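You operate a simulated robot arm through the tools that you are given. There is no shell and no other tool. Be economical: measure what you need, move in short steps, check, and stop when the job is done.

Carry out the task below with a simulated robot arm. There is one attempt and no reset: what you move stays moved.

Task
Slot blocks B and A, slide the bar over them and lock it.
Fine: each in the slot with its letter.

It is judged by the outcome, as a careful person would: the job done as asked, and still so three seconds after it is handed in. It fails if anything else is knocked over, pushed out of place, dropped, spilled or broken.

Robot
A 6-joint arm with a two-finger parallel gripper, fixed in place. Base frame: the origin is at the foot of the arm, x ahead of it, y to its left, z up; the work surface is at about z = 0.8. Units: m, degrees, N and s.
With the tool pointing down near the work surface it reaches from about 0.26 to 0.68 m from the base axis. Its first joint turns from -66.0 to 66.0 degrees. Payload 2.9 kg.
The TCP is the grasp point between the finger pads, 0.03 m short of the fingertips. In the tool frame z runs along the fingers and y along their closing line. The gripper opens to 0.11 m. The fingers are 0.02 m wide and 0.01 m thick; the gripper's body (0.048 by 0.112 m) begins 0.055 m behind the TCP.
Orientation is that of the tool frame in the base frame, as a unit quaternion [x, y, z, w]. With the fingers straight down and closing along the base's y, the tool's x points along the base's -x, its y along +y and its z along -z.

Tools
- The arm moves only by the tool nudge_tool. Its argument "moves" is a list of rows, each a list of 7 numbers: the shift along the tool's x, y, z in m, then the turn, a rotation vector about the tool's x, y, z in degrees, then the finger opening in m, from 0 to 0.11. In form: [[tx, ty, tz, wx, wy, wz, hand], ...]. A call has 1 to 8 rows; each row is the pose to reach, as a shift and turn from the pose commanded when the call began, along the tool's axes at that moment. Each row takes 0.2 s and may step no farther than 0.05 m and 8.6 degrees from the row before; otherwise, or with a gripper value out of range, the whole call is refused. A pose out of reach is approached as far as the arm can. The call stops where the force on the tool passes 90 N (or 10 N more than at its start, if that is more) or the arm is blocked; 0.2 s more then pass. The fingers move at their own pace (about 0.108 m/s each) and stop on an object; they squeeze with about 30 N. The grip force told is the motor's: it shows also when the fingers shut on nothing. Time passes only in rows, and 0.2 s behind the last, so rows that repeat a pose let the fingers close. The reply holds the time, the measured pose of the TCP, the force on the tool along the base axes, the opening and the grip force, in the units named above and with some noise, with the torque about the TCP (base axes, N m) and any sound that the robot's microphone picked up.
- Cameras (640 x 400 px; columns grow to the right, rows downward): "scene" is fixed at [0.0597, 0.419, 1.3971]; the picture's right is [-0.90, -0.44, 0.00], its down [-0.20, 0.40, -0.89] and it looks along [0.40, -0.80, -0.45] (base axes); focal length 374 px, centre (320, 200). "wrist" rides on the gripper at [0.072, 0.017, -0.103] in the tool frame; the picture's right is [-0.23, 0.97, 0.00], its down [-0.76, -0.18, -0.62] and it looks along [-0.61, -0.14, 0.78] (tool axes); focal length 222 px, centre (320, 200). There is no depth. A picture from a camera that has moved, and an enlarged one, comes with that camera's place and axes in the base frame and with its lens.
- snapshot(camera): a new picture of that camera. It takes no simulated time.
- zoom(camera, box): a new picture of the part [left, top, right, bottom] of that camera's present view, enlarged. It takes no simulated time.
- sign_off(): hands the job in; it is judged then, once.

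Work in short steps. Places have to be worked out from the pictures, the camera data and where the tool is seen: move nearer, look again, correct. Check each grasp and each placing, and mend what went wrong. You have 120 turns and 64 pictures in all, those below and enlarged ones among them. Open the gripper and draw the arm clear of the work before you hand the job in, unless the task says otherwise; then end with one line.

The tools are called as a command line: name --pt "numbers of a row" for each row, then --argument value for the rest, lists and objects as JSON in quotes. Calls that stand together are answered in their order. nudge_tool: Moves the arm, as the interface text tells. Its arguments: {"type":"object","properties":{"moves":{"type":"array"}},"required":["moves"]} The other tools are called the same way: snapshot (camera) takes a picture; zoom (camera, box) takes an enlarged picture of a part of a camera's view; sign_off () hands the job in.

At the start:

```text
clock: 0.0
eef_pos: [0.3289, -0.1964, 1.1259]
tool_rot: [0.0, 1.0, 0.0, 0.0]
contact_force: [0.1, -0.1, 0.0]
moment: [0.0, -0.01, -0.01]
finger_gap: 0.1102
finger_force: 0.0
```

scene: 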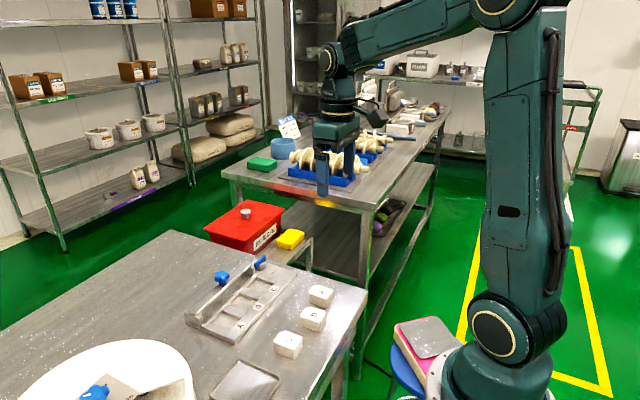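
wrist: 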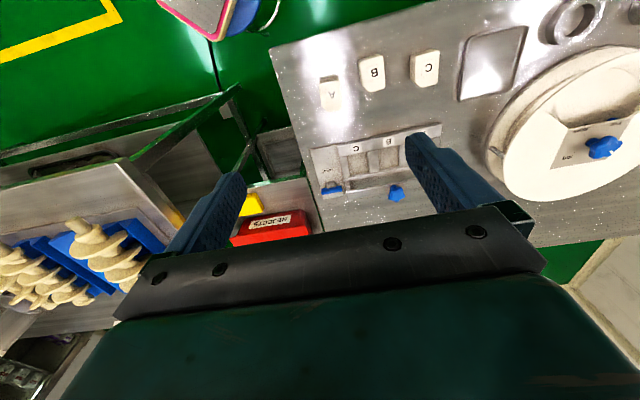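

I'll look closely at the fixture and blocks first.

zoom --camera "scene" --box '[170, 240, 350, 370]'

zoom --camera "wrist" --box '[290, 30, 490, 210]'

```text
3.08 times, centred on (260, 305) of scene
camera zoom: at [0.0597, 0.419, 1.3971], right [-0.9, -0.44, 0.0], down [-0.2, 0.4, -0.89], along [0.4, -0.8, -0.45], focal length 1152 px, centre (505, -123)
```

zoom: 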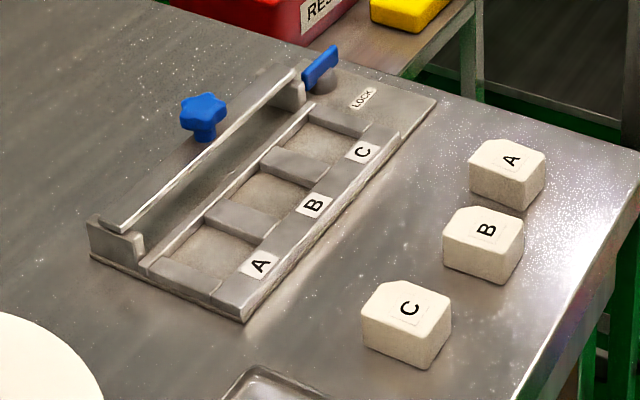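

```text
2.22 times, centred on (390, 120) of wrist
camera zoom: at [0.2566, -0.1796, 1.229], right [0.23, 0.97, 0.0], down [0.76, -0.18, 0.62], along [0.61, -0.14, -0.78], focal length 494 px, centre (164, 378)
```

zoom: 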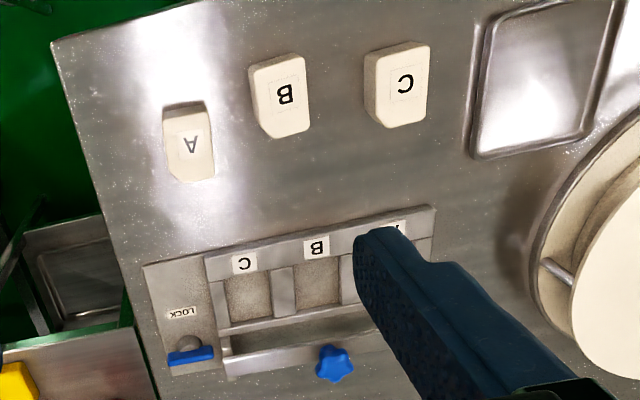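

Blocks estimated at A(0.352,-0.179), B(0.336,-0.108), C(0.350,-0.027); slots at x≈0.507, y A -0.021, B -0.086, C -0.150. Moving over the fixture for a closer look.

nudge_tool --pt "-0.014 0.027 0.025 0 0 0 0.11" --pt "-0.028 0.054 0.05 0 0 0 0.11" --pt "-0.042 0.081 0.075 0 0 0 0.11" --pt "-0.056 0.108 0.1 0 0 0 0.11" --pt "-0.071 0.136 0.126 0 0 0 0.11" --pt "-0.071 0.136 0.126 0 0 0 0.11"

zoom --camera "wrist" --box '[200, 80, 440, 240]'

snapshot --camera "wrist"

```text
clock: 1.4
eef_pos: [0.4012, -0.0597, 0.9994]
tool_rot: [0.0, 1.0, 0.0, -0.001]
contact_force: [-0.1, -0.3, 0.3]
moment: [0.0, -0.02, -0.05]
finger_gap: 0.11
finger_force: 0.2
```

```text
2.50 times, centred on (320, 160) of wrist
camera zoom: at [0.3276, -0.0435, 1.1024], right [0.23, 0.97, 0.0], down [0.76, -0.18, 0.62], along [0.61, -0.14, -0.78], focal length 555 px, centre (320, 300)
```

zoom: 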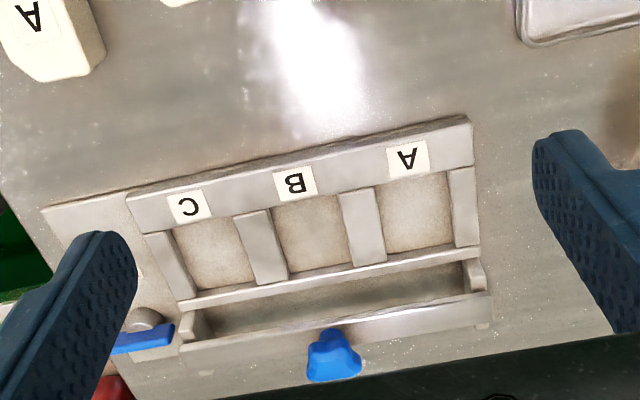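

```text
58 pictures are left
camera wrist: at [0.3276, -0.0435, 1.1024], right [0.23, 0.97, 0.0], down [0.76, -0.18, 0.62], along [0.61, -0.14, -0.78], focal length 222 px, centre (320, 200)
```

wrist: 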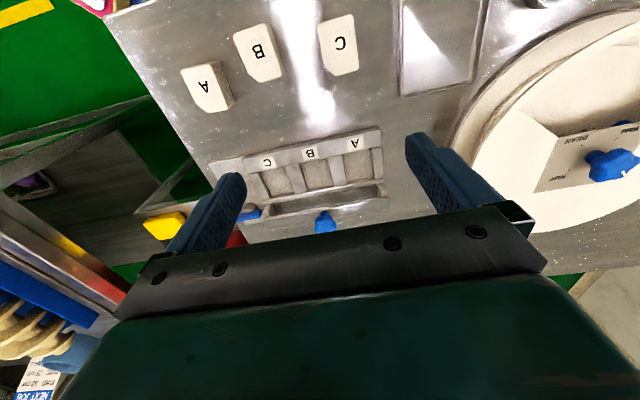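

I need to understand the bar and lock; zooming further.

zoom --camera "scene" --box '[185, 250, 295, 320]'

zoom --camera "wrist" --box '[230, 125, 400, 240]'

zoom --camera "wrist" --box '[170, 0, 370, 125]'

```text
5.71 times, centred on (240, 285) of scene
camera zoom: at [0.0597, 0.419, 1.3971], right [-0.9, -0.44, 0.0], down [-0.2, 0.4, -0.89], along [0.4, -0.8, -0.45], focal length 2138 px, centre (777, -286)
```

zoom: 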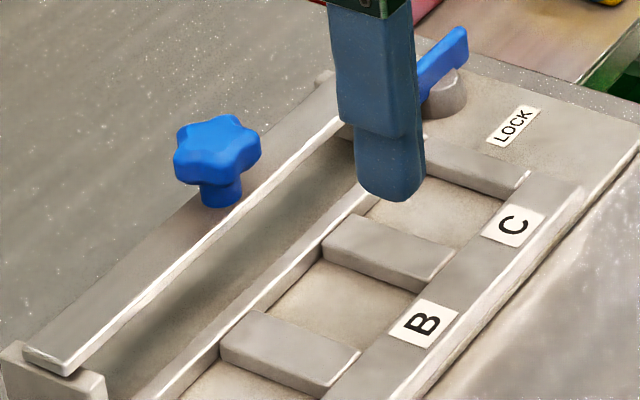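

```text
3.48 times, centred on (315, 182) of wrist
camera zoom: at [0.3276, -0.0435, 1.1024], right [0.23, 0.97, 0.0], down [0.76, -0.18, 0.62], along [0.61, -0.14, -0.78], focal length 773 px, centre (337, 261)
```

zoom: 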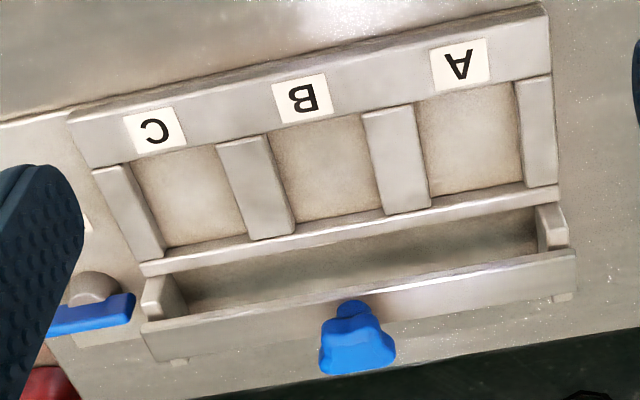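

```text
3.20 times, centred on (270, 62) of wrist
camera zoom: at [0.3276, -0.0435, 1.1024], right [0.23, 0.97, 0.0], down [0.76, -0.18, 0.62], along [0.61, -0.14, -0.78], focal length 711 px, centre (480, 640)
```

zoom: 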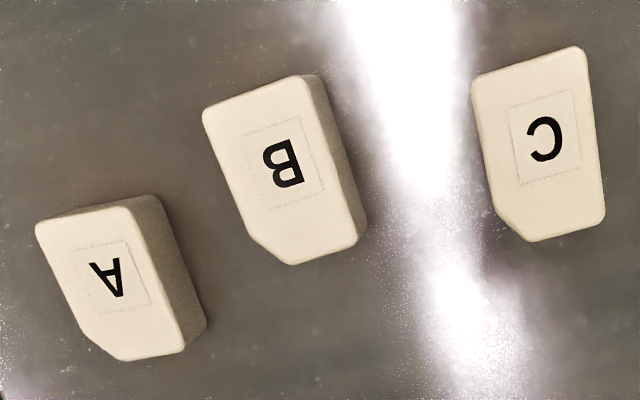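

The bar is a plate with a knob resting on two end guides; blocks are about 33×46 mm and axis-aligned. Move above block B (0.340,-0.110) and check.

nudge_tool --pt "0.02 -0.017 0.02 0 0 0 0.07" --pt "0.04 -0.034 0.04 0 0 0 0.07" --pt "0.061 -0.0505 0.06 0 0 0 0.07" --pt "0.061 -0.0505 0.1 0 0 0 0.07" --pt "0.061 -0.0505 0.1 0 0 0 0.07"

snapshot --camera "wrist"

zoom --camera "scene" --box '[240, 240, 360, 320]'

```text
clock: 2.6
eef_pos: [0.3388, -0.1114, 0.8995]
tool_rot: [0.0, 1.0, -0.001, 0.001]
contact_force: [-0.3, -0.3, 1.4]
moment: [-0.02, 0.03, -0.03]
finger_gap: 0.07
finger_force: 0.0
```

```text
54 pictures are left
camera wrist: at [0.2665, -0.0949, 1.0024], right [0.23, 0.97, 0.0], down [0.76, -0.18, 0.62], along [0.61, -0.14, -0.78], focal length 222 px, centre (320, 200)
```

wrist: 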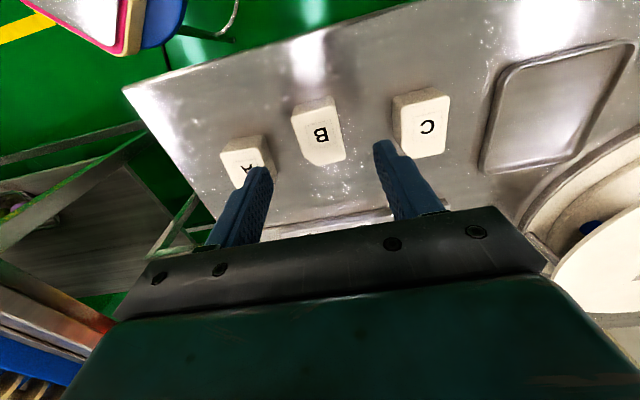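

```text
5.00 times, centred on (300, 280) of scene
camera zoom: at [0.0597, 0.419, 1.3971], right [-0.9, -0.44, 0.0], down [-0.2, 0.4, -0.89], along [0.4, -0.8, -0.45], focal length 1871 px, centre (420, -200)
```

zoom: 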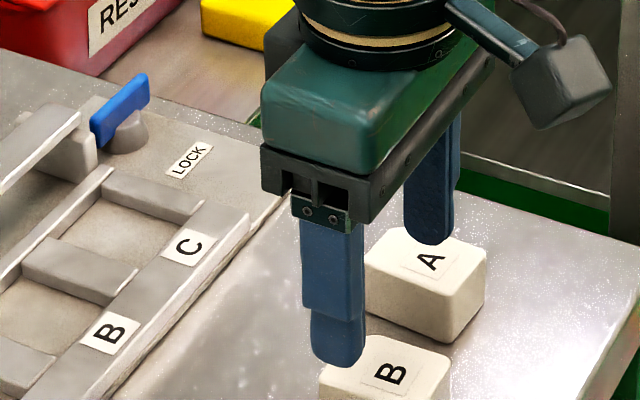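

B appears centred at about (0.336,-0.110). Descend with 0.055 opening to TCP z≈0.846 and close.

nudge_tool --pt "0.003 0.001 0.0 0 0 0 0.055" --pt "0.003 0.001 0.03 0 0 0 0.055" --pt "0.003 0.001 0.0535 0 0 0 0.055" --pt "0.003 0.001 0.0535 0 0 0 0.02" --pt "0.003 0.001 0.0535 0 0 0 0.02" --pt "0.003 0.001 0.0535 0 0 0 0.02"

zoom --camera "scene" --box '[240, 260, 360, 340]'

```text
clock: 4.0
eef_pos: [0.3353, -0.1097, 0.8465]
tool_rot: [0.0, 1.0, 0.0, 0.0]
contact_force: [-0.4, 0.0, 0.3]
moment: [-0.01, 0.0, -0.03]
finger_gap: 0.0347
finger_force: 30.2
```

```text
5.00 times, centred on (300, 300) of scene
camera zoom: at [0.0597, 0.419, 1.3971], right [-0.9, -0.44, 0.0], down [-0.2, 0.4, -0.89], along [0.4, -0.8, -0.45], focal length 1871 px, centre (420, -300)
```

zoom: 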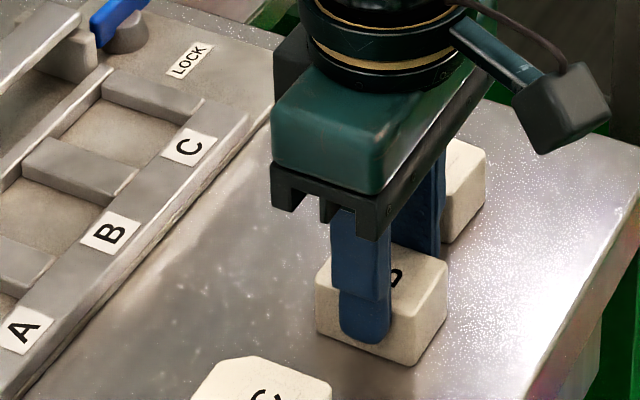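

B is gripped (34.7 mm), but the tips look low relative to the slot dividers; regrip 6 mm higher, then lift.

nudge_tool --pt "0 0 0 0 0 0 0.045" --pt "0 0 -0.007 0 0 0 0.045" --pt "0 0 -0.007 0 0 0 0.02" --pt "0 0 -0.007 0 0 0 0.02" --pt "0 0 -0.007 0 0 0 0.02" --pt "0 0 -0.03 0 0 0 0.02" --pt "0 0 -0.075 0 0 0 0.02" --pt "0 0 -0.075 0 0 0 0.02"

zoom --camera "scene" --box '[240, 210, 360, 290]'

snapshot --camera "wrist"

```text
clock: 5.8
eef_pos: [0.3352, -0.1084, 0.9227]
tool_rot: [0.0, 1.0, -0.001, 0.0]
contact_force: [1.0, -0.3, 0.2]
moment: [0.04, 0.01, -0.03]
finger_gap: 0.0351
finger_force: 30.3
```

```text
5.00 times, centred on (300, 250) of scene
camera zoom: at [0.0597, 0.419, 1.3971], right [-0.9, -0.44, 0.0], down [-0.2, 0.4, -0.89], along [0.4, -0.8, -0.45], focal length 1871 px, centre (420, -50)
```

zoom: 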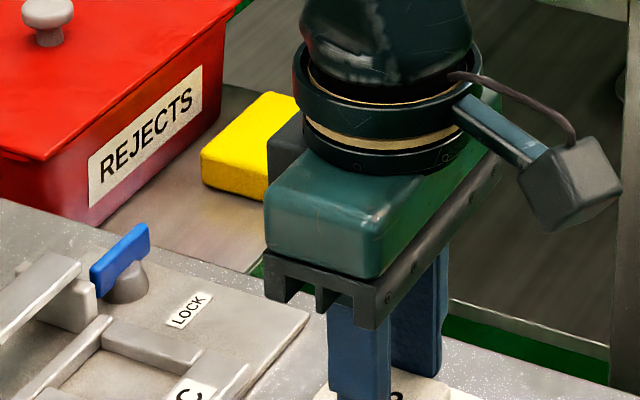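

```text
50 pictures are left
camera wrist: at [0.2628, -0.0925, 1.025], right [0.23, 0.97, 0.0], down [0.76, -0.18, 0.62], along [0.61, -0.14, -0.78], focal length 222 px, centre (320, 200)
```

wrist: 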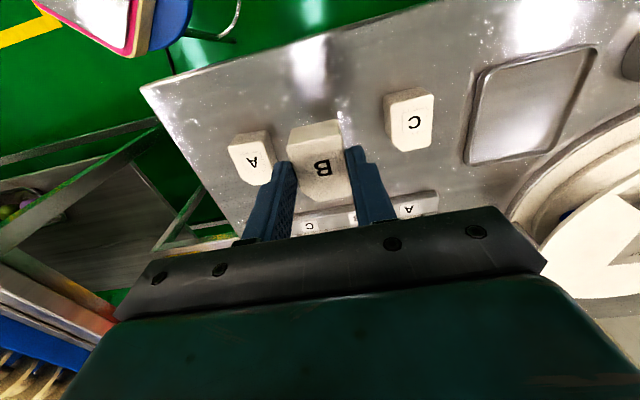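

B is held securely. Move it above slot B (≈0.507,-0.088).

nudge_tool --pt "-0.045 0.005 0 0 0 0 0.02" --pt "-0.09 0.01 0 0 0 0 0.02" --pt "-0.135 0.015 0 0 0 0 0.02" --pt "-0.172 0.02 0 0 0 0 0.02" --pt "-0.172 0.02 0.02 0 0 0 0.02" --pt "-0.172 0.02 0.02 0 0 0 0.02"

zoom --camera "scene" --box '[185, 240, 305, 320]'

zoom --camera "wrist" --box '[220, 100, 420, 225]'

```text
clock: 7.2
eef_pos: [0.5083, -0.0895, 0.9011]
tool_rot: [0.0, 1.0, 0.001, -0.001]
contact_force: [-0.2, 0.3, -1.5]
moment: [0.01, 0.0, 0.01]
finger_gap: 0.0351
finger_force: 30.0
```

```text
5.00 times, centred on (245, 280) of scene
camera zoom: at [0.0597, 0.419, 1.3971], right [-0.9, -0.44, 0.0], down [-0.2, 0.4, -0.89], along [0.4, -0.8, -0.45], focal length 1871 px, centre (695, -200)
```

zoom: 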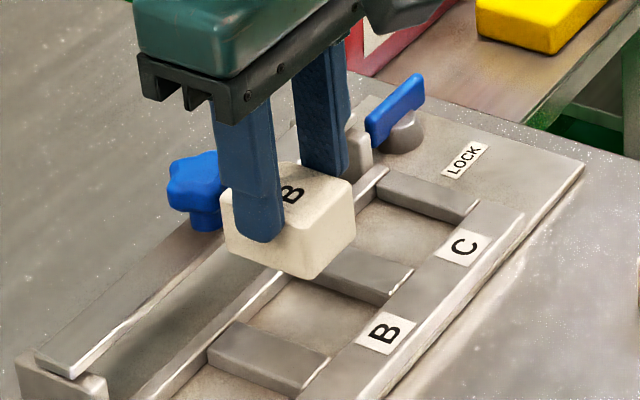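

```text
3.20 times, centred on (320, 162) of wrist
camera zoom: at [0.4355, -0.073, 1.0052], right [0.23, 0.97, 0.0], down [0.76, -0.18, 0.62], along [0.61, -0.14, -0.78], focal length 711 px, centre (320, 320)
```

zoom: 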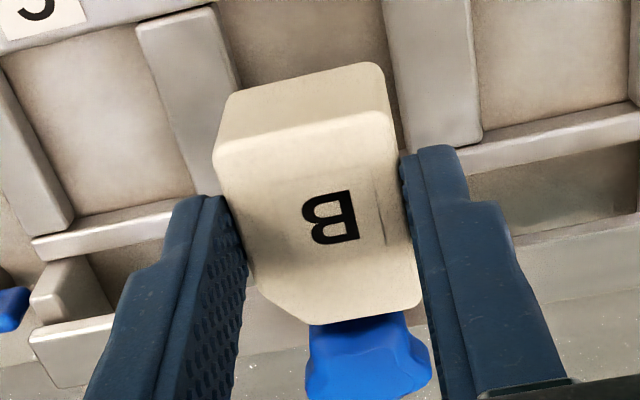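

Block is centred in y on the slot but ~4–5 mm too far in x. Correct and lower to just above the dividers.

nudge_tool --pt "0.0055 0 0 0 0 0 0.02" --pt "0.0055 0 0.015 0 0 0 0.02" --pt "0.0055 0 0.03 0 0 0 0.02" --pt "0.0055 0 0.03 0 0 0 0.02"

zoom --camera "scene" --box '[185, 250, 305, 330]'

zoom --camera "wrist" --box '[220, 100, 420, 225]'

```text
clock: 8.2
eef_pos: [0.5027, -0.0914, 0.8717]
tool_rot: [0.0, 1.0, 0.0, -0.001]
contact_force: [0.3, 0.1, -0.8]
moment: [0.04, 0.01, 0.01]
finger_gap: 0.0347
finger_force: 29.6
```

```text
5.00 times, centred on (245, 290) of scene
camera zoom: at [0.0597, 0.419, 1.3971], right [-0.9, -0.44, 0.0], down [-0.2, 0.4, -0.89], along [0.4, -0.8, -0.45], focal length 1871 px, centre (695, -250)
```

zoom: 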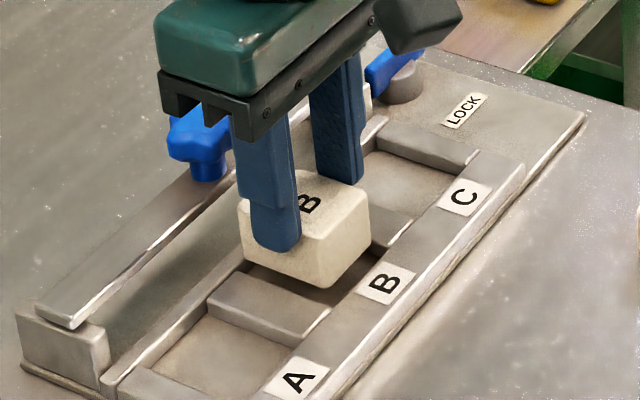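

```text
3.20 times, centred on (320, 162) of wrist
camera zoom: at [0.4302, -0.0729, 0.9745], right [0.23, 0.97, 0.0], down [0.76, -0.18, 0.62], along [0.61, -0.14, -0.78], focal length 711 px, centre (320, 320)
```

zoom: 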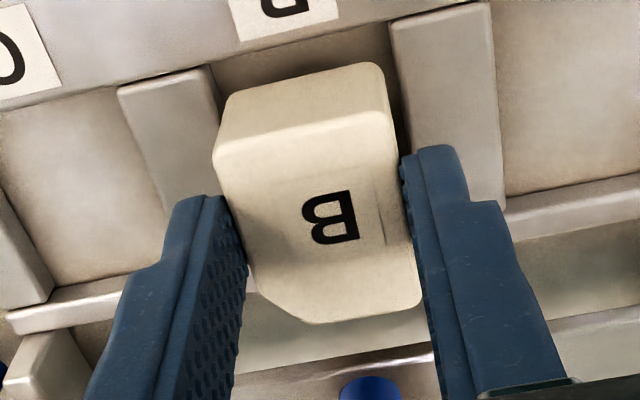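

Well aligned with ~3 mm margins. Lower into the slot in small steps watching force.

nudge_tool --pt "0 0.001 0.006 0 0 0 0.02" --pt "0 0.001 0.011 0 0 0 0.02" --pt "0 0.001 0.014 0 0 0 0.02" --pt "0 0.001 0.014 0 0 0 0.02"

zoom --camera "scene" --box '[185, 250, 305, 330]'

```text
clock: 9.2
eef_pos: [0.5032, -0.0893, 0.8587]
tool_rot: [0.0, 1.0, 0.0, 0.001]
contact_force: [-5.8, 2.1, 20.1]
moment: [0.14, 0.19, 0.03]
finger_gap: 0.0349
finger_force: 30.1
```

```text
5.00 times, centred on (245, 290) of scene
camera zoom: at [0.0592, 0.4191, 1.3971], right [-0.9, -0.44, 0.0], down [-0.2, 0.4, -0.89], along [0.4, -0.8, -0.45], focal length 1871 px, centre (695, -250)
```

zoom: 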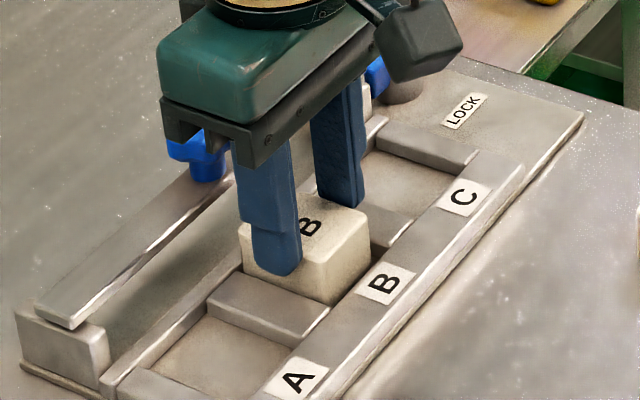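

20 N upward contact: either the floor or an edge. Checking with the wrist camera.

zoom --camera "wrist" --box '[220, 100, 420, 225]'

zoom --camera "scene" --box '[215, 270, 275, 310]'

```text
3.20 times, centred on (320, 162) of wrist
camera zoom: at [0.43, -0.0721, 0.9618], right [0.23, 0.97, 0.0], down [0.76, -0.18, 0.62], along [0.61, -0.14, -0.78], focal length 711 px, centre (320, 320)
```

zoom: 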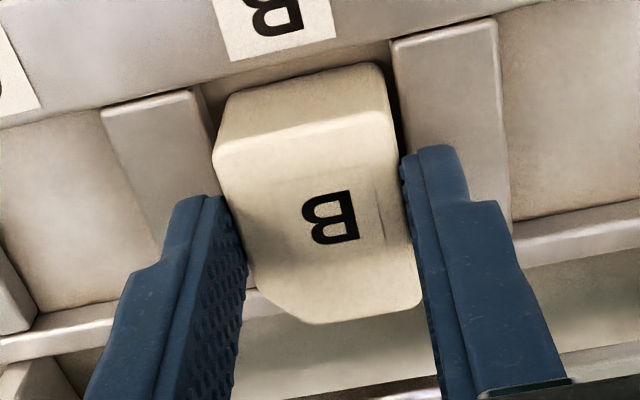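

```text
10.00 times, centred on (245, 290) of scene
camera zoom: at [0.0592, 0.4191, 1.3971], right [-0.9, -0.44, 0.0], down [-0.2, 0.4, -0.89], along [0.4, -0.8, -0.45], focal length 3742 px, centre (1070, -700)
```

zoom: 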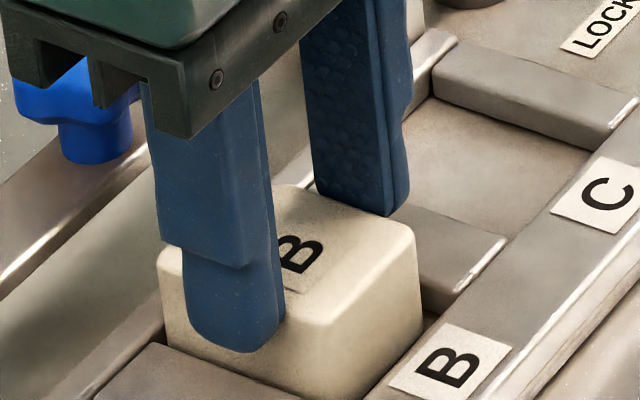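

The height (≈5 mm above table = base plate thickness) fits seating on the slot floor. Release gently and rise.

nudge_tool --pt "0 0 -0.001 0 0 0 0.047" --pt "0 0 -0.001 0 0 0 0.047" --pt "0 0 -0.02 0 0 0 0.047" --pt "0 0 -0.05 0 0 0 0.047" --pt "0 0 -0.07 0 0 0 0.06"

zoom --camera "wrist" --box '[220, 50, 420, 175]'

zoom --camera "scene" --box '[200, 260, 290, 320]'

```text
clock: 10.4
eef_pos: [0.5022, -0.0893, 0.9276]
tool_rot: [0.001, 1.0, 0.0, 0.0]
contact_force: [0.7, 0.3, 0.5]
moment: [0.0, 0.0, -0.01]
finger_gap: 0.0601
finger_force: 0.1
```

```text
3.20 times, centred on (320, 112) of wrist
camera zoom: at [0.4299, -0.0726, 1.0309], right [0.23, 0.97, 0.0], down [0.76, -0.18, 0.62], along [0.61, -0.14, -0.78], focal length 711 px, centre (320, 480)
```

zoom: 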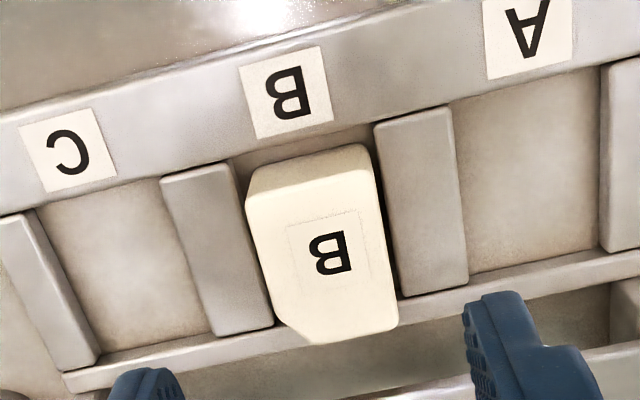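

```text
6.67 times, centred on (245, 290) of scene
camera zoom: at [0.0596, 0.419, 1.3971], right [-0.9, -0.44, 0.0], down [-0.2, 0.4, -0.89], along [0.4, -0.8, -0.45], focal length 2495 px, centre (820, -400)
```

zoom: 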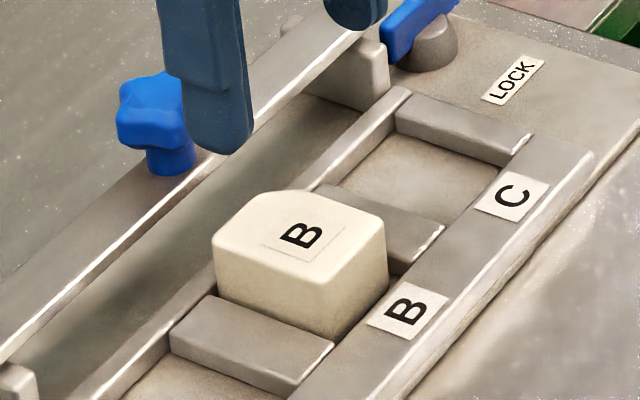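

B looks seated in slot B. Go above block A (~0.354,-0.180).

nudge_tool --pt "0.037 -0.023 0 0 0 0 0.06" --pt "0.074 -0.046 0 0 0 0 0.06" --pt "0.111 -0.069 0 0 0 0 0.06" --pt "0.148 -0.091 0 0 0 0 0.06" --pt "0.148 -0.091 0.025 0 0 0 0.06" --pt "0.148 -0.091 0.025 0 0 0 0.06"

zoom --camera "wrist" --box '[220, 80, 420, 205]'

```text
clock: 11.8
eef_pos: [0.3548, -0.1798, 0.9021]
tool_rot: [0.0, 1.0, 0.0, 0.0]
contact_force: [-0.1, -0.1, -0.7]
moment: [0.0, 0.03, -0.01]
finger_gap: 0.0599
finger_force: 0.1
```

```text
3.20 times, centred on (320, 142) of wrist
camera zoom: at [0.2818, -0.1628, 1.0049], right [0.23, 0.97, 0.0], down [0.76, -0.18, 0.62], along [0.61, -0.14, -0.78], focal length 711 px, centre (320, 384)
```

zoom: 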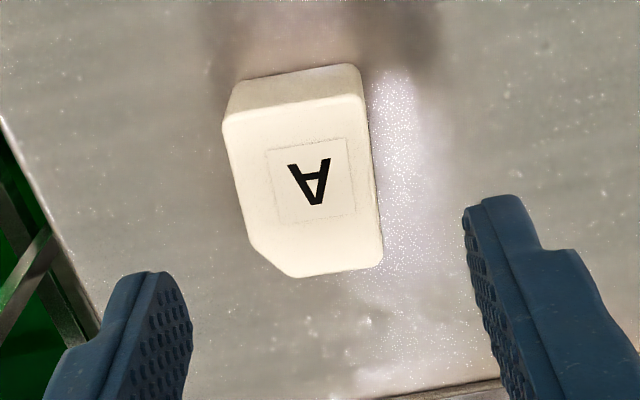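

A is centred at ≈(0.354,-0.181), yawed slightly (fingers will square it). Descend to z 0.853, grip and lift.

nudge_tool --pt "0 -0.001 0.025 0 0 0 0.06" --pt "0 -0.001 0.049 0 0 0 0.06" --pt "0 -0.001 0.049 0 0 0 0.02" --pt "0 -0.001 0.049 0 0 0 0.02" --pt "0 -0.001 0.049 0 0 0 0.02" --pt "0 -0.001 0.02 0 0 0 0.02" --pt "0 -0.001 -0.025 0 0 0 0.02" --pt "0 -0.001 -0.025 0 0 0 0.02"

zoom --camera "wrist" --box '[220, 80, 420, 205]'

```text
clock: 13.6
eef_pos: [0.3557, -0.1818, 0.9291]
tool_rot: [0.0, 1.0, 0.001, 0.0]
contact_force: [0.2, 0.3, -0.2]
moment: [-0.01, 0.02, 0.0]
finger_gap: 0.0351
finger_force: 29.9
```

```text
3.20 times, centred on (320, 142) of wrist
camera zoom: at [0.2823, -0.1649, 1.032], right [0.23, 0.97, 0.0], down [0.76, -0.18, 0.62], along [0.61, -0.14, -0.78], focal length 711 px, centre (320, 384)
```

zoom: 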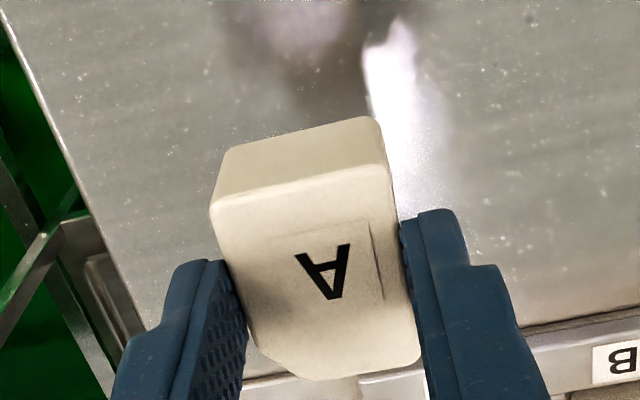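

A held. Move above slot A (0.505,-0.0245).

nudge_tool --pt "-0.03 0.0315 0 0 0 0 0.02" --pt "-0.06 0.063 0 0 0 0 0.02" --pt "-0.09 0.0945 0 0 0 0 0.02" --pt "-0.12 0.126 0 0 0 0 0.02" --pt "-0.1493 0.1573 0 0 0 0 0.02" --pt "-0.1493 0.1573 0.03 0 0 0 0.02" --pt "-0.1493 0.1573 0.054 0 0 0 0.02" --pt "-0.1493 0.1573 0.054 0 0 0 0.02"

zoom --camera "wrist" --box '[220, 100, 420, 225]'

zoom --camera "scene" --box '[175, 260, 295, 340]'

```text
clock: 15.4
eef_pos: [0.504, -0.0243, 0.8737]
tool_rot: [0.0, 1.0, 0.0, 0.0]
contact_force: [0.1, 0.6, -1.2]
moment: [-0.03, 0.01, -0.01]
finger_gap: 0.0351
finger_force: 29.4
```

```text
3.20 times, centred on (320, 162) of wrist
camera zoom: at [0.4311, -0.0073, 0.976], right [0.23, 0.97, 0.0], down [0.76, -0.18, 0.62], along [0.61, -0.14, -0.78], focal length 711 px, centre (320, 320)
```

zoom: 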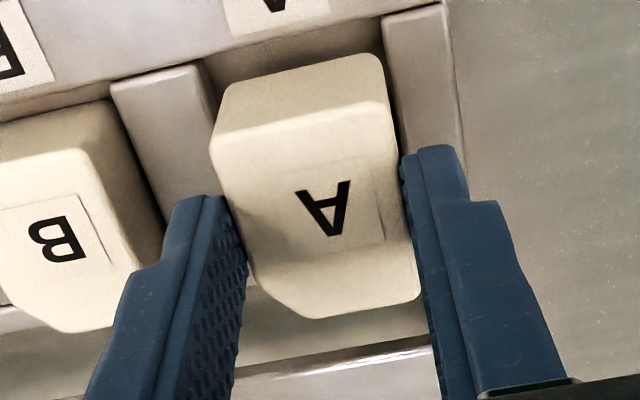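

```text
5.00 times, centred on (235, 300) of scene
camera zoom: at [0.0597, 0.419, 1.3971], right [-0.9, -0.44, 0.0], down [-0.2, 0.4, -0.89], along [0.4, -0.8, -0.45], focal length 1871 px, centre (745, -300)
```

zoom: 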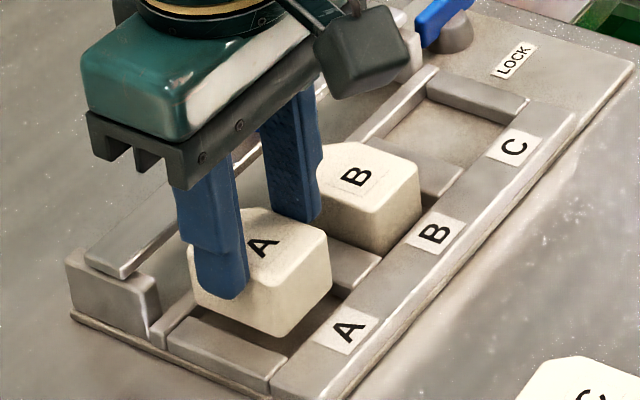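

Block is ~1.5 mm to +y and slightly near the front rail; correct and lower into the slot.

nudge_tool --pt "-0.001 -0.0015 0 0 0 0 0.02" --pt "-0.001 -0.0015 0.006 0 0 0 0.02" --pt "-0.001 -0.0015 0.012 0 0 0 0.02" --pt "-0.001 -0.0015 0.0155 0 0 0 0.02" --pt "-0.001 -0.0015 0.0155 0 0 0 0.02"

zoom --camera "scene" --box '[175, 260, 295, 340]'

```text
clock: 16.6
eef_pos: [0.5053, -0.0258, 0.8587]
tool_rot: [0.0, 1.0, 0.0, 0.002]
contact_force: [-5.5, 0.0, 14.2]
moment: [-0.01, 0.16, 0.0]
finger_gap: 0.0349
finger_force: 29.7
```

```text
5.00 times, centred on (235, 300) of scene
camera zoom: at [0.0593, 0.419, 1.3972], right [-0.9, -0.44, 0.0], down [-0.2, 0.4, -0.89], along [0.4, -0.8, -0.45], focal length 1871 px, centre (745, -300)
```

zoom: 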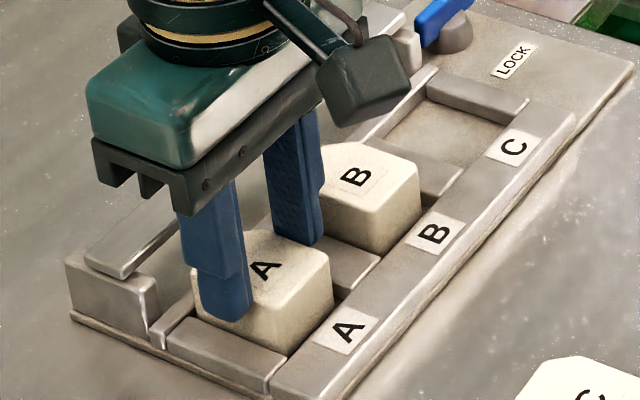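

Same seating height as B (0.8587). Release, rise and back off to view bar and lock.

nudge_tool --pt "0 0 -0.001 0 0 0 0.047" --pt "0 0 -0.001 0 0 0 0.047" --pt "0 0 -0.03 0 0 0 0.047" --pt "0.03 -0.03 -0.06 0 0 0 0.07" --pt "0.03 -0.07 -0.08 0 0 0 0.11" --pt "0.03 -0.07 -0.08 0 0 0 0.11"

snapshot --camera "wrist"

zoom --camera "scene" --box '[175, 240, 310, 330]'

```text
refused: row 4 steps farther than a row can; nothing moved
```

```text
35 pictures are left
camera wrist: at [0.4323, -0.0084, 0.962], right [0.23, 0.97, 0.0], down [0.76, -0.18, 0.62], along [0.61, -0.14, -0.78], focal length 222 px, centre (320, 200)
```

wrist: 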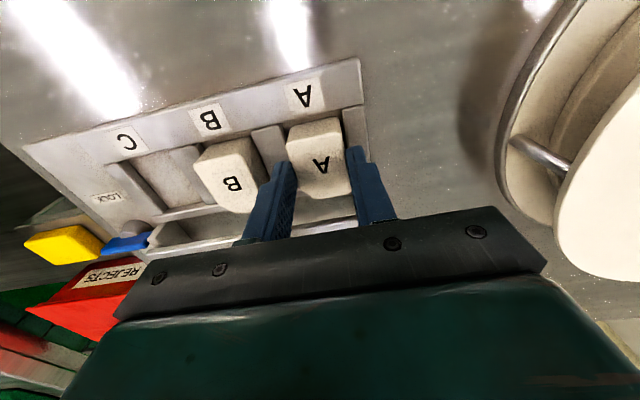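

```text
4.44 times, centred on (242, 285) of scene
camera zoom: at [0.0593, 0.419, 1.3972], right [-0.9, -0.44, 0.0], down [-0.2, 0.4, -0.89], along [0.4, -0.8, -0.45], focal length 1663 px, centre (664, -178)
```

zoom: 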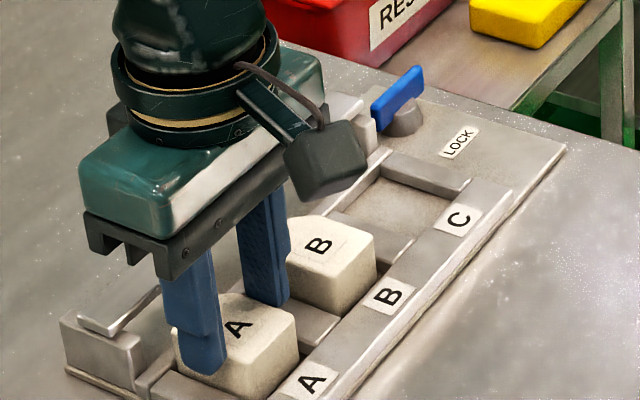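

Step too large; redo with smaller rows.

nudge_tool --pt "0 0 -0.001 0 0 0 0.047" --pt "0 0 -0.001 0 0 0 0.047" --pt "0 0 -0.03 0 0 0 0.047" --pt "0.015 -0.02 -0.06 0 0 0 0.07" --pt "0.03 -0.05 -0.08 0 0 0 0.11" --pt "0.03 -0.08 -0.1 0 0 0 0.11" --pt "0.03 -0.09 -0.12 0 0 0 0.11"

zoom --camera "wrist" --box '[220, 90, 420, 215]'

zoom --camera "scene" --box '[175, 240, 310, 330]'

```text
clock: 18.2
eef_pos: [0.4756, -0.1147, 0.9781]
tool_rot: [0.0, 1.0, 0.0, 0.0]
contact_force: [-0.6, 0.6, 1.3]
moment: [0.02, 0.0, 0.01]
finger_gap: 0.1102
finger_force: 0.1
```

```text
3.20 times, centred on (320, 152) of wrist
camera zoom: at [0.4031, -0.0979, 1.0815], right [0.23, 0.97, 0.0], down [0.76, -0.18, 0.62], along [0.61, -0.14, -0.78], focal length 711 px, centre (320, 352)
```

zoom: 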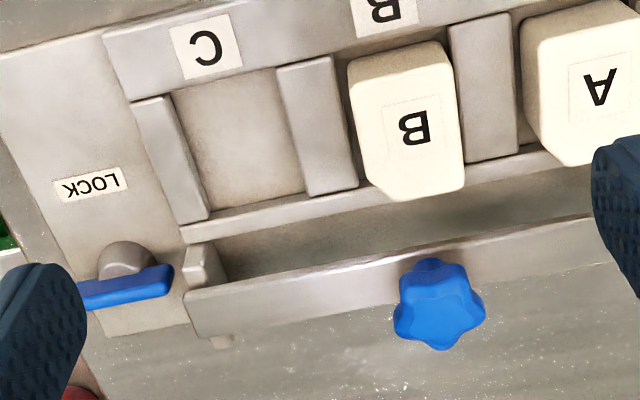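

```text
4.44 times, centred on (242, 285) of scene
camera zoom: at [0.0596, 0.419, 1.3971], right [-0.9, -0.44, 0.0], down [-0.2, 0.4, -0.89], along [0.4, -0.8, -0.45], focal length 1663 px, centre (664, -178)
```

zoom: 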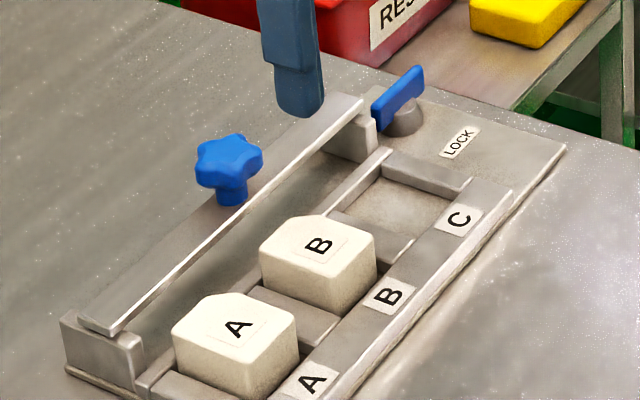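

Both blocks are seated. The knob is at ≈(0.555,-0.087), top z≈0.87; the lock handle (≈0.539,-0.208) lies along y. Move above the knob and check.

nudge_tool --pt "-0.03 0.01 0.01 0 0 0 0.08" --pt "-0.06 0.02 0.02 0 0 0 0.06" --pt "-0.0795 0.027 0.04 0 0 0 0.06" --pt "-0.0795 0.027 0.06 0 0 0 0.06" --pt "-0.0795 0.027 0.06 0 0 0 0.06"

zoom --camera "wrist" --box '[220, 90, 420, 215]'

zoom --camera "scene" --box '[175, 240, 310, 330]'

```text
clock: 19.4
eef_pos: [0.5567, -0.0885, 0.9174]
tool_rot: [-0.001, 1.0, -0.001, -0.001]
contact_force: [0.2, 0.2, -0.2]
moment: [0.0, -0.04, -0.02]
finger_gap: 0.0603
finger_force: 0.1
```

```text
3.20 times, centred on (320, 152) of wrist
camera zoom: at [0.4822, -0.0717, 1.0209], right [0.23, 0.97, 0.0], down [0.76, -0.18, 0.62], along [0.61, -0.14, -0.78], focal length 711 px, centre (320, 352)
```

zoom: 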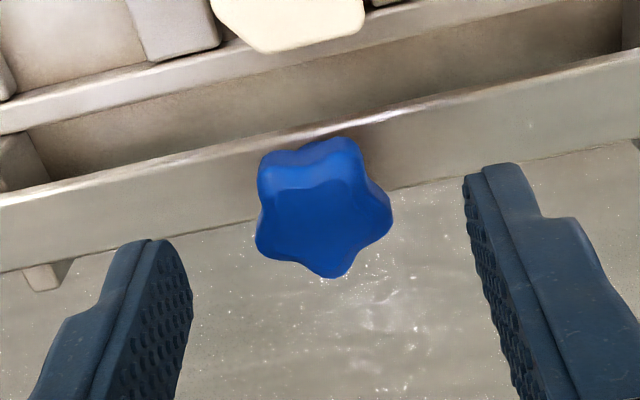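

```text
4.44 times, centred on (242, 285) of scene
camera zoom: at [0.0597, 0.419, 1.3971], right [-0.9, -0.44, 0.0], down [-0.2, 0.4, -0.89], along [0.4, -0.8, -0.45], focal length 1663 px, centre (664, -178)
```

zoom: 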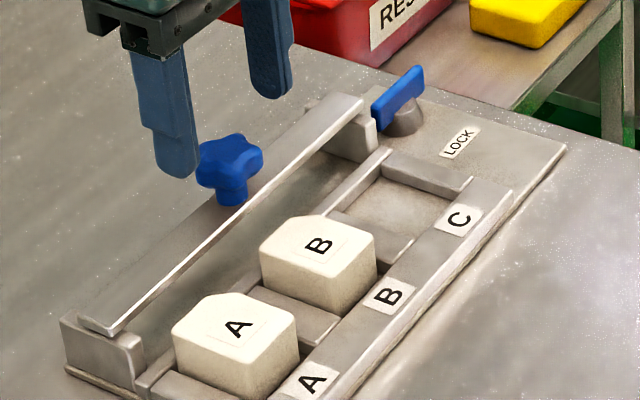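

Knob centre ≈(0.559,-0.0895), top z≈0.872. Descend to TCP 0.887 (tips ≈0.857) around the knob and close.

nudge_tool --pt "-0.003 -0.001 0.012 0 0 0 0.06" --pt "-0.003 -0.001 0.024 0 0 0 0.06" --pt "-0.003 -0.001 0.03 0 0 0 0.06" --pt "-0.003 -0.001 0.03 0 0 0 0.02" --pt "-0.003 -0.001 0.03 0 0 0 0.02" --pt "-0.003 -0.001 0.03 0 0 0 0.02"

zoom --camera "scene" --box '[175, 240, 310, 330]'

```text
clock: 20.8
eef_pos: [0.5584, -0.0907, 0.8888]
tool_rot: [0.001, 1.0, 0.0, 0.0]
contact_force: [-0.3, -8.3, -1.4]
moment: [0.17, -0.28, -0.06]
finger_gap: 0.0322
finger_force: 44.5
```

```text
4.44 times, centred on (242, 285) of scene
camera zoom: at [0.0597, 0.4187, 1.3972], right [-0.9, -0.44, 0.0], down [-0.2, 0.4, -0.89], along [0.4, -0.8, -0.45], focal length 1663 px, centre (664, -178)
```

zoom: 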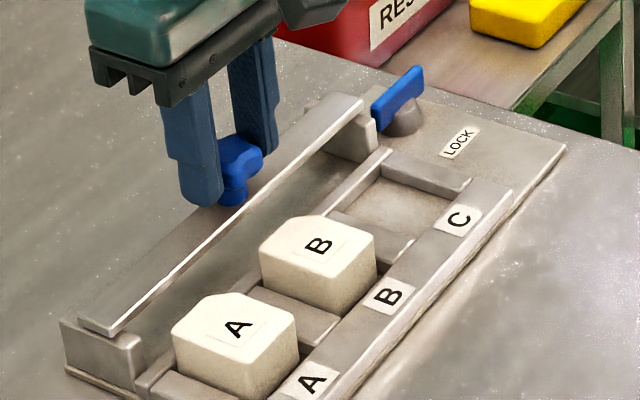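

Knob gripped (32 mm). Start sliding toward -x (tool +x) with a small test of 15 mm.

nudge_tool --pt "0.004 -0.001 0 0 0 0 0.02" --pt "0.008 -0.001 0 0 0 0 0.02" --pt "0.012 -0.001 0 0 0 0 0.02" --pt "0.016 -0.001 0 0 0 0 0.02"

zoom --camera "scene" --box '[175, 240, 310, 330]'

```text
clock: 21.8
eef_pos: [0.5407, -0.0893, 0.8884]
tool_rot: [-0.001, 1.0, 0.0, 0.0]
contact_force: [0.8, -1.7, 1.5]
moment: [-0.47, 0.05, -0.1]
finger_gap: 0.0317
finger_force: 45.1
```

```text
4.44 times, centred on (242, 285) of scene
camera zoom: at [0.0596, 0.419, 1.3971], right [-0.9, -0.44, 0.0], down [-0.2, 0.4, -0.89], along [0.4, -0.8, -0.45], focal length 1663 px, centre (664, -178)
```

zoom: 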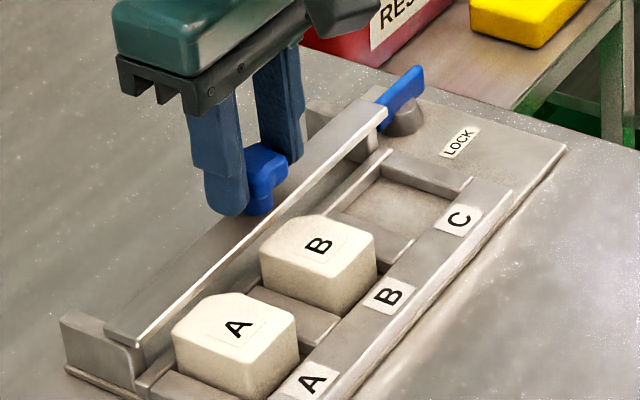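

The bar slides freely. Continue in small steps toward x≈0.507, watching force.

nudge_tool --pt "0.004 0 0 0 0 0 0.02" --pt "0.008 0 0 0 0 0 0.02" --pt "0.012 0 0 0 0 0 0.02" --pt "0.016 0 0 0 0 0 0.02" --pt "0.02 0 0 0 0 0 0.02"

zoom --camera "scene" --box '[175, 240, 310, 330]'

```text
clock: 23.0
eef_pos: [0.5235, -0.0902, 0.8876]
tool_rot: [-0.001, 1.0, 0.0, 0.001]
contact_force: [12.0, 0.2, 1.1]
moment: [0.4, 0.66, 0.07]
finger_gap: 0.0319
finger_force: 44.8
```

```text
4.44 times, centred on (242, 285) of scene
camera zoom: at [0.06, 0.419, 1.3971], right [-0.9, -0.44, 0.0], down [-0.2, 0.4, -0.89], along [0.4, -0.8, -0.45], focal length 1663 px, centre (664, -178)
```

zoom: 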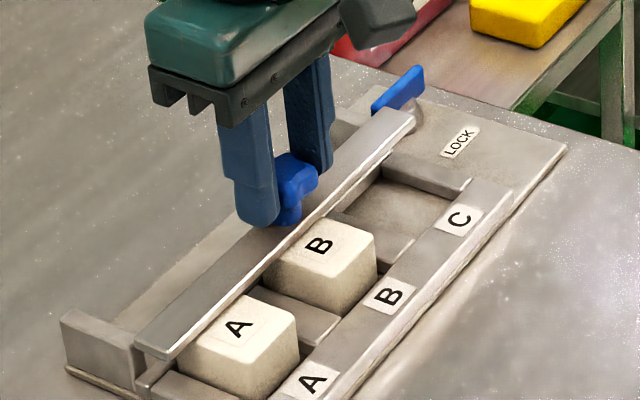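

12 N resistance at x≈0.5235; bar edge is above the blocks and blocks haven't shifted. Push a few mm more to see whether this is the end stop.

nudge_tool --pt "0.003 0 0 0 0 0 0.02" --pt "0.005 0 0 0 0 0 0.02" --pt "0.005 0 0 0 0 0 0.02"

zoom --camera "scene" --box '[185, 255, 275, 325]'

zoom --camera "wrist" --box '[180, 40, 420, 200]'

```text
clock: 23.8
eef_pos: [0.5203, -0.0892, 0.8889]
tool_rot: [0.0, 1.0, -0.001, 0.006]
contact_force: [30.7, 1.8, -8.3]
moment: [0.43, -0.76, 0.01]
finger_gap: 0.032
finger_force: 44.6
```

```text
5.71 times, centred on (230, 290) of scene
camera zoom: at [0.0605, 0.419, 1.3971], right [-0.9, -0.44, 0.0], down [-0.2, 0.4, -0.89], along [0.4, -0.8, -0.45], focal length 2138 px, centre (834, -314)
```

zoom: 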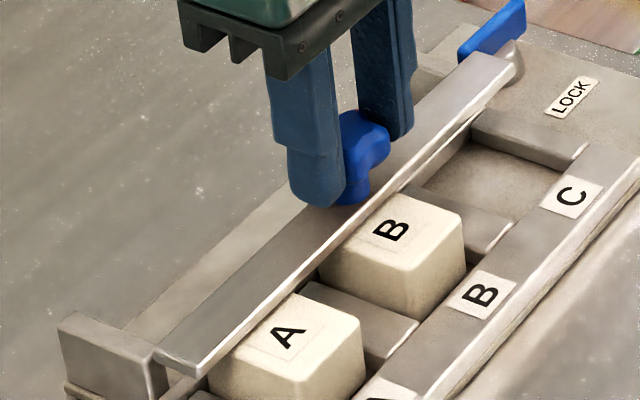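

```text
2.50 times, centred on (300, 120) of wrist
camera zoom: at [0.4465, -0.0731, 0.9909], right [0.23, 0.97, 0.0], down [0.75, -0.18, 0.63], along [0.62, -0.14, -0.77], focal length 555 px, centre (370, 400)
```

zoom: 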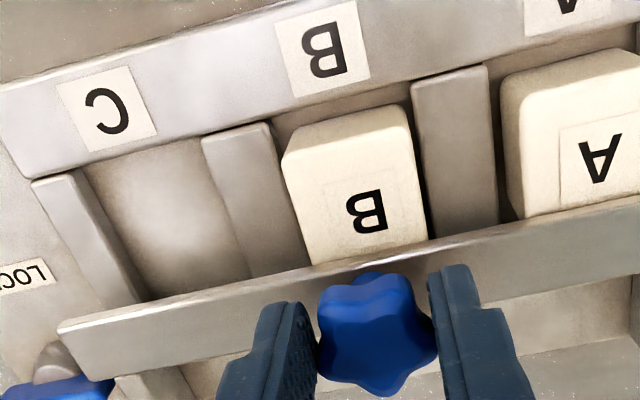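

Resistance rose to 31 N with only ~3 mm motion. One more small push to decide between friction and hard stop.

nudge_tool --pt "0.002 0 0 0 0 0 0.02" --pt "0.004 0 0 0 0 0 0.02" --pt "0.004 0 0 0 0 0 0.02"

zoom --camera "scene" --box '[185, 255, 275, 325]'

```text
clock: 24.6
eef_pos: [0.5177, -0.0905, 0.8896]
tool_rot: [-0.001, 1.0, -0.001, 0.007]
contact_force: [31.0, 6.5, -2.3]
moment: [0.55, -0.77, 0.05]
finger_gap: 0.0322
finger_force: 45.5
```

```text
5.71 times, centred on (230, 290) of scene
camera zoom: at [0.0604, 0.4191, 1.3971], right [-0.9, -0.44, 0.0], down [-0.2, 0.4, -0.89], along [0.4, -0.8, -0.45], focal length 2138 px, centre (834, -314)
```

zoom: 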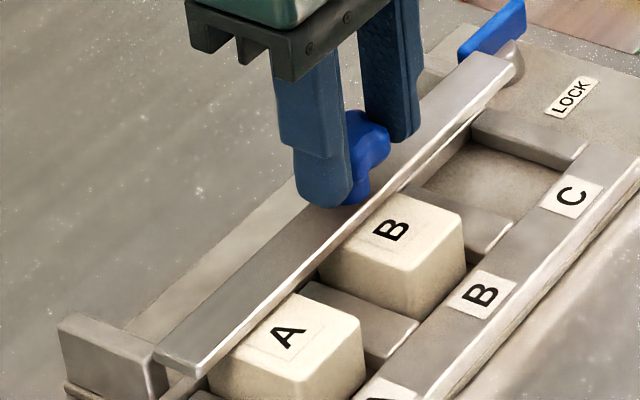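

Bar didn't move further (fingers just slid on the knob): end stop reached. Open, rise, and look at the bar and lock.

nudge_tool --pt "0 0 0 0 0 0 0.06" --pt "0 0 0 0 0 0 0.06" --pt "0 0 -0.03 0 0 0 0.06" --pt "0.0 -0.03 -0.06 0 0 0 0.08" --pt "0.02 -0.06 -0.08 0 0 0 0.11" --pt "0.03 -0.09 -0.08 0 0 0 0.11" --pt "0.03 -0.09 -0.08 0 0 0 0.11"

zoom --camera "wrist" --box '[220, 90, 420, 215]'

zoom --camera "scene" --box '[175, 240, 310, 330]'

```text
clock: 26.2
eef_pos: [0.4828, -0.1801, 0.9688]
tool_rot: [0.0, 1.0, 0.0, -0.001]
contact_force: [-0.1, -0.3, -0.9]
moment: [-0.02, 0.0, 0.01]
finger_gap: 0.1097
finger_force: 0.0
```

```text
3.20 times, centred on (320, 152) of wrist
camera zoom: at [0.4095, -0.163, 1.0709], right [0.23, 0.97, 0.0], down [0.76, -0.18, 0.62], along [0.61, -0.14, -0.78], focal length 711 px, centre (320, 352)
```

zoom: 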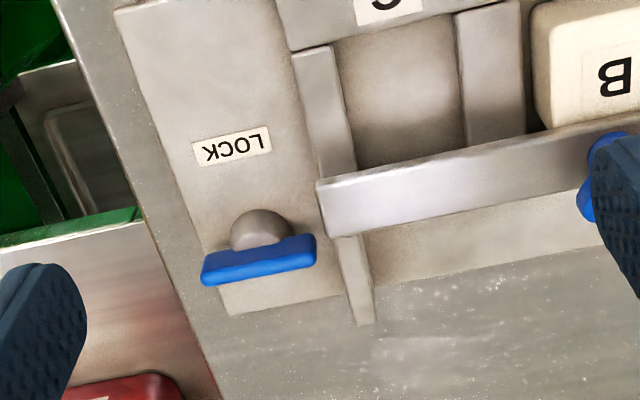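

```text
4.44 times, centred on (242, 285) of scene
camera zoom: at [0.0597, 0.419, 1.3971], right [-0.9, -0.44, 0.0], down [-0.2, 0.4, -0.89], along [0.4, -0.8, -0.45], focal length 1663 px, centre (664, -178)
```

zoom: 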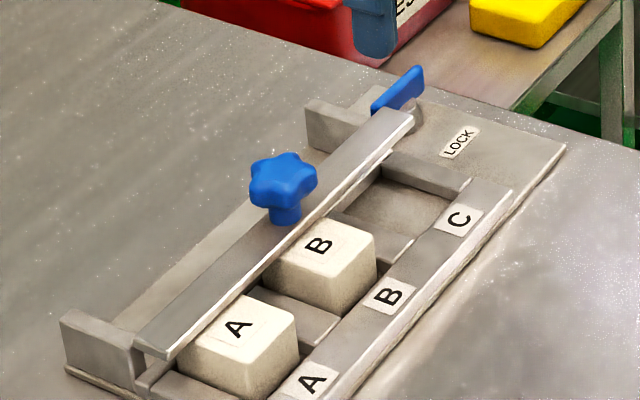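

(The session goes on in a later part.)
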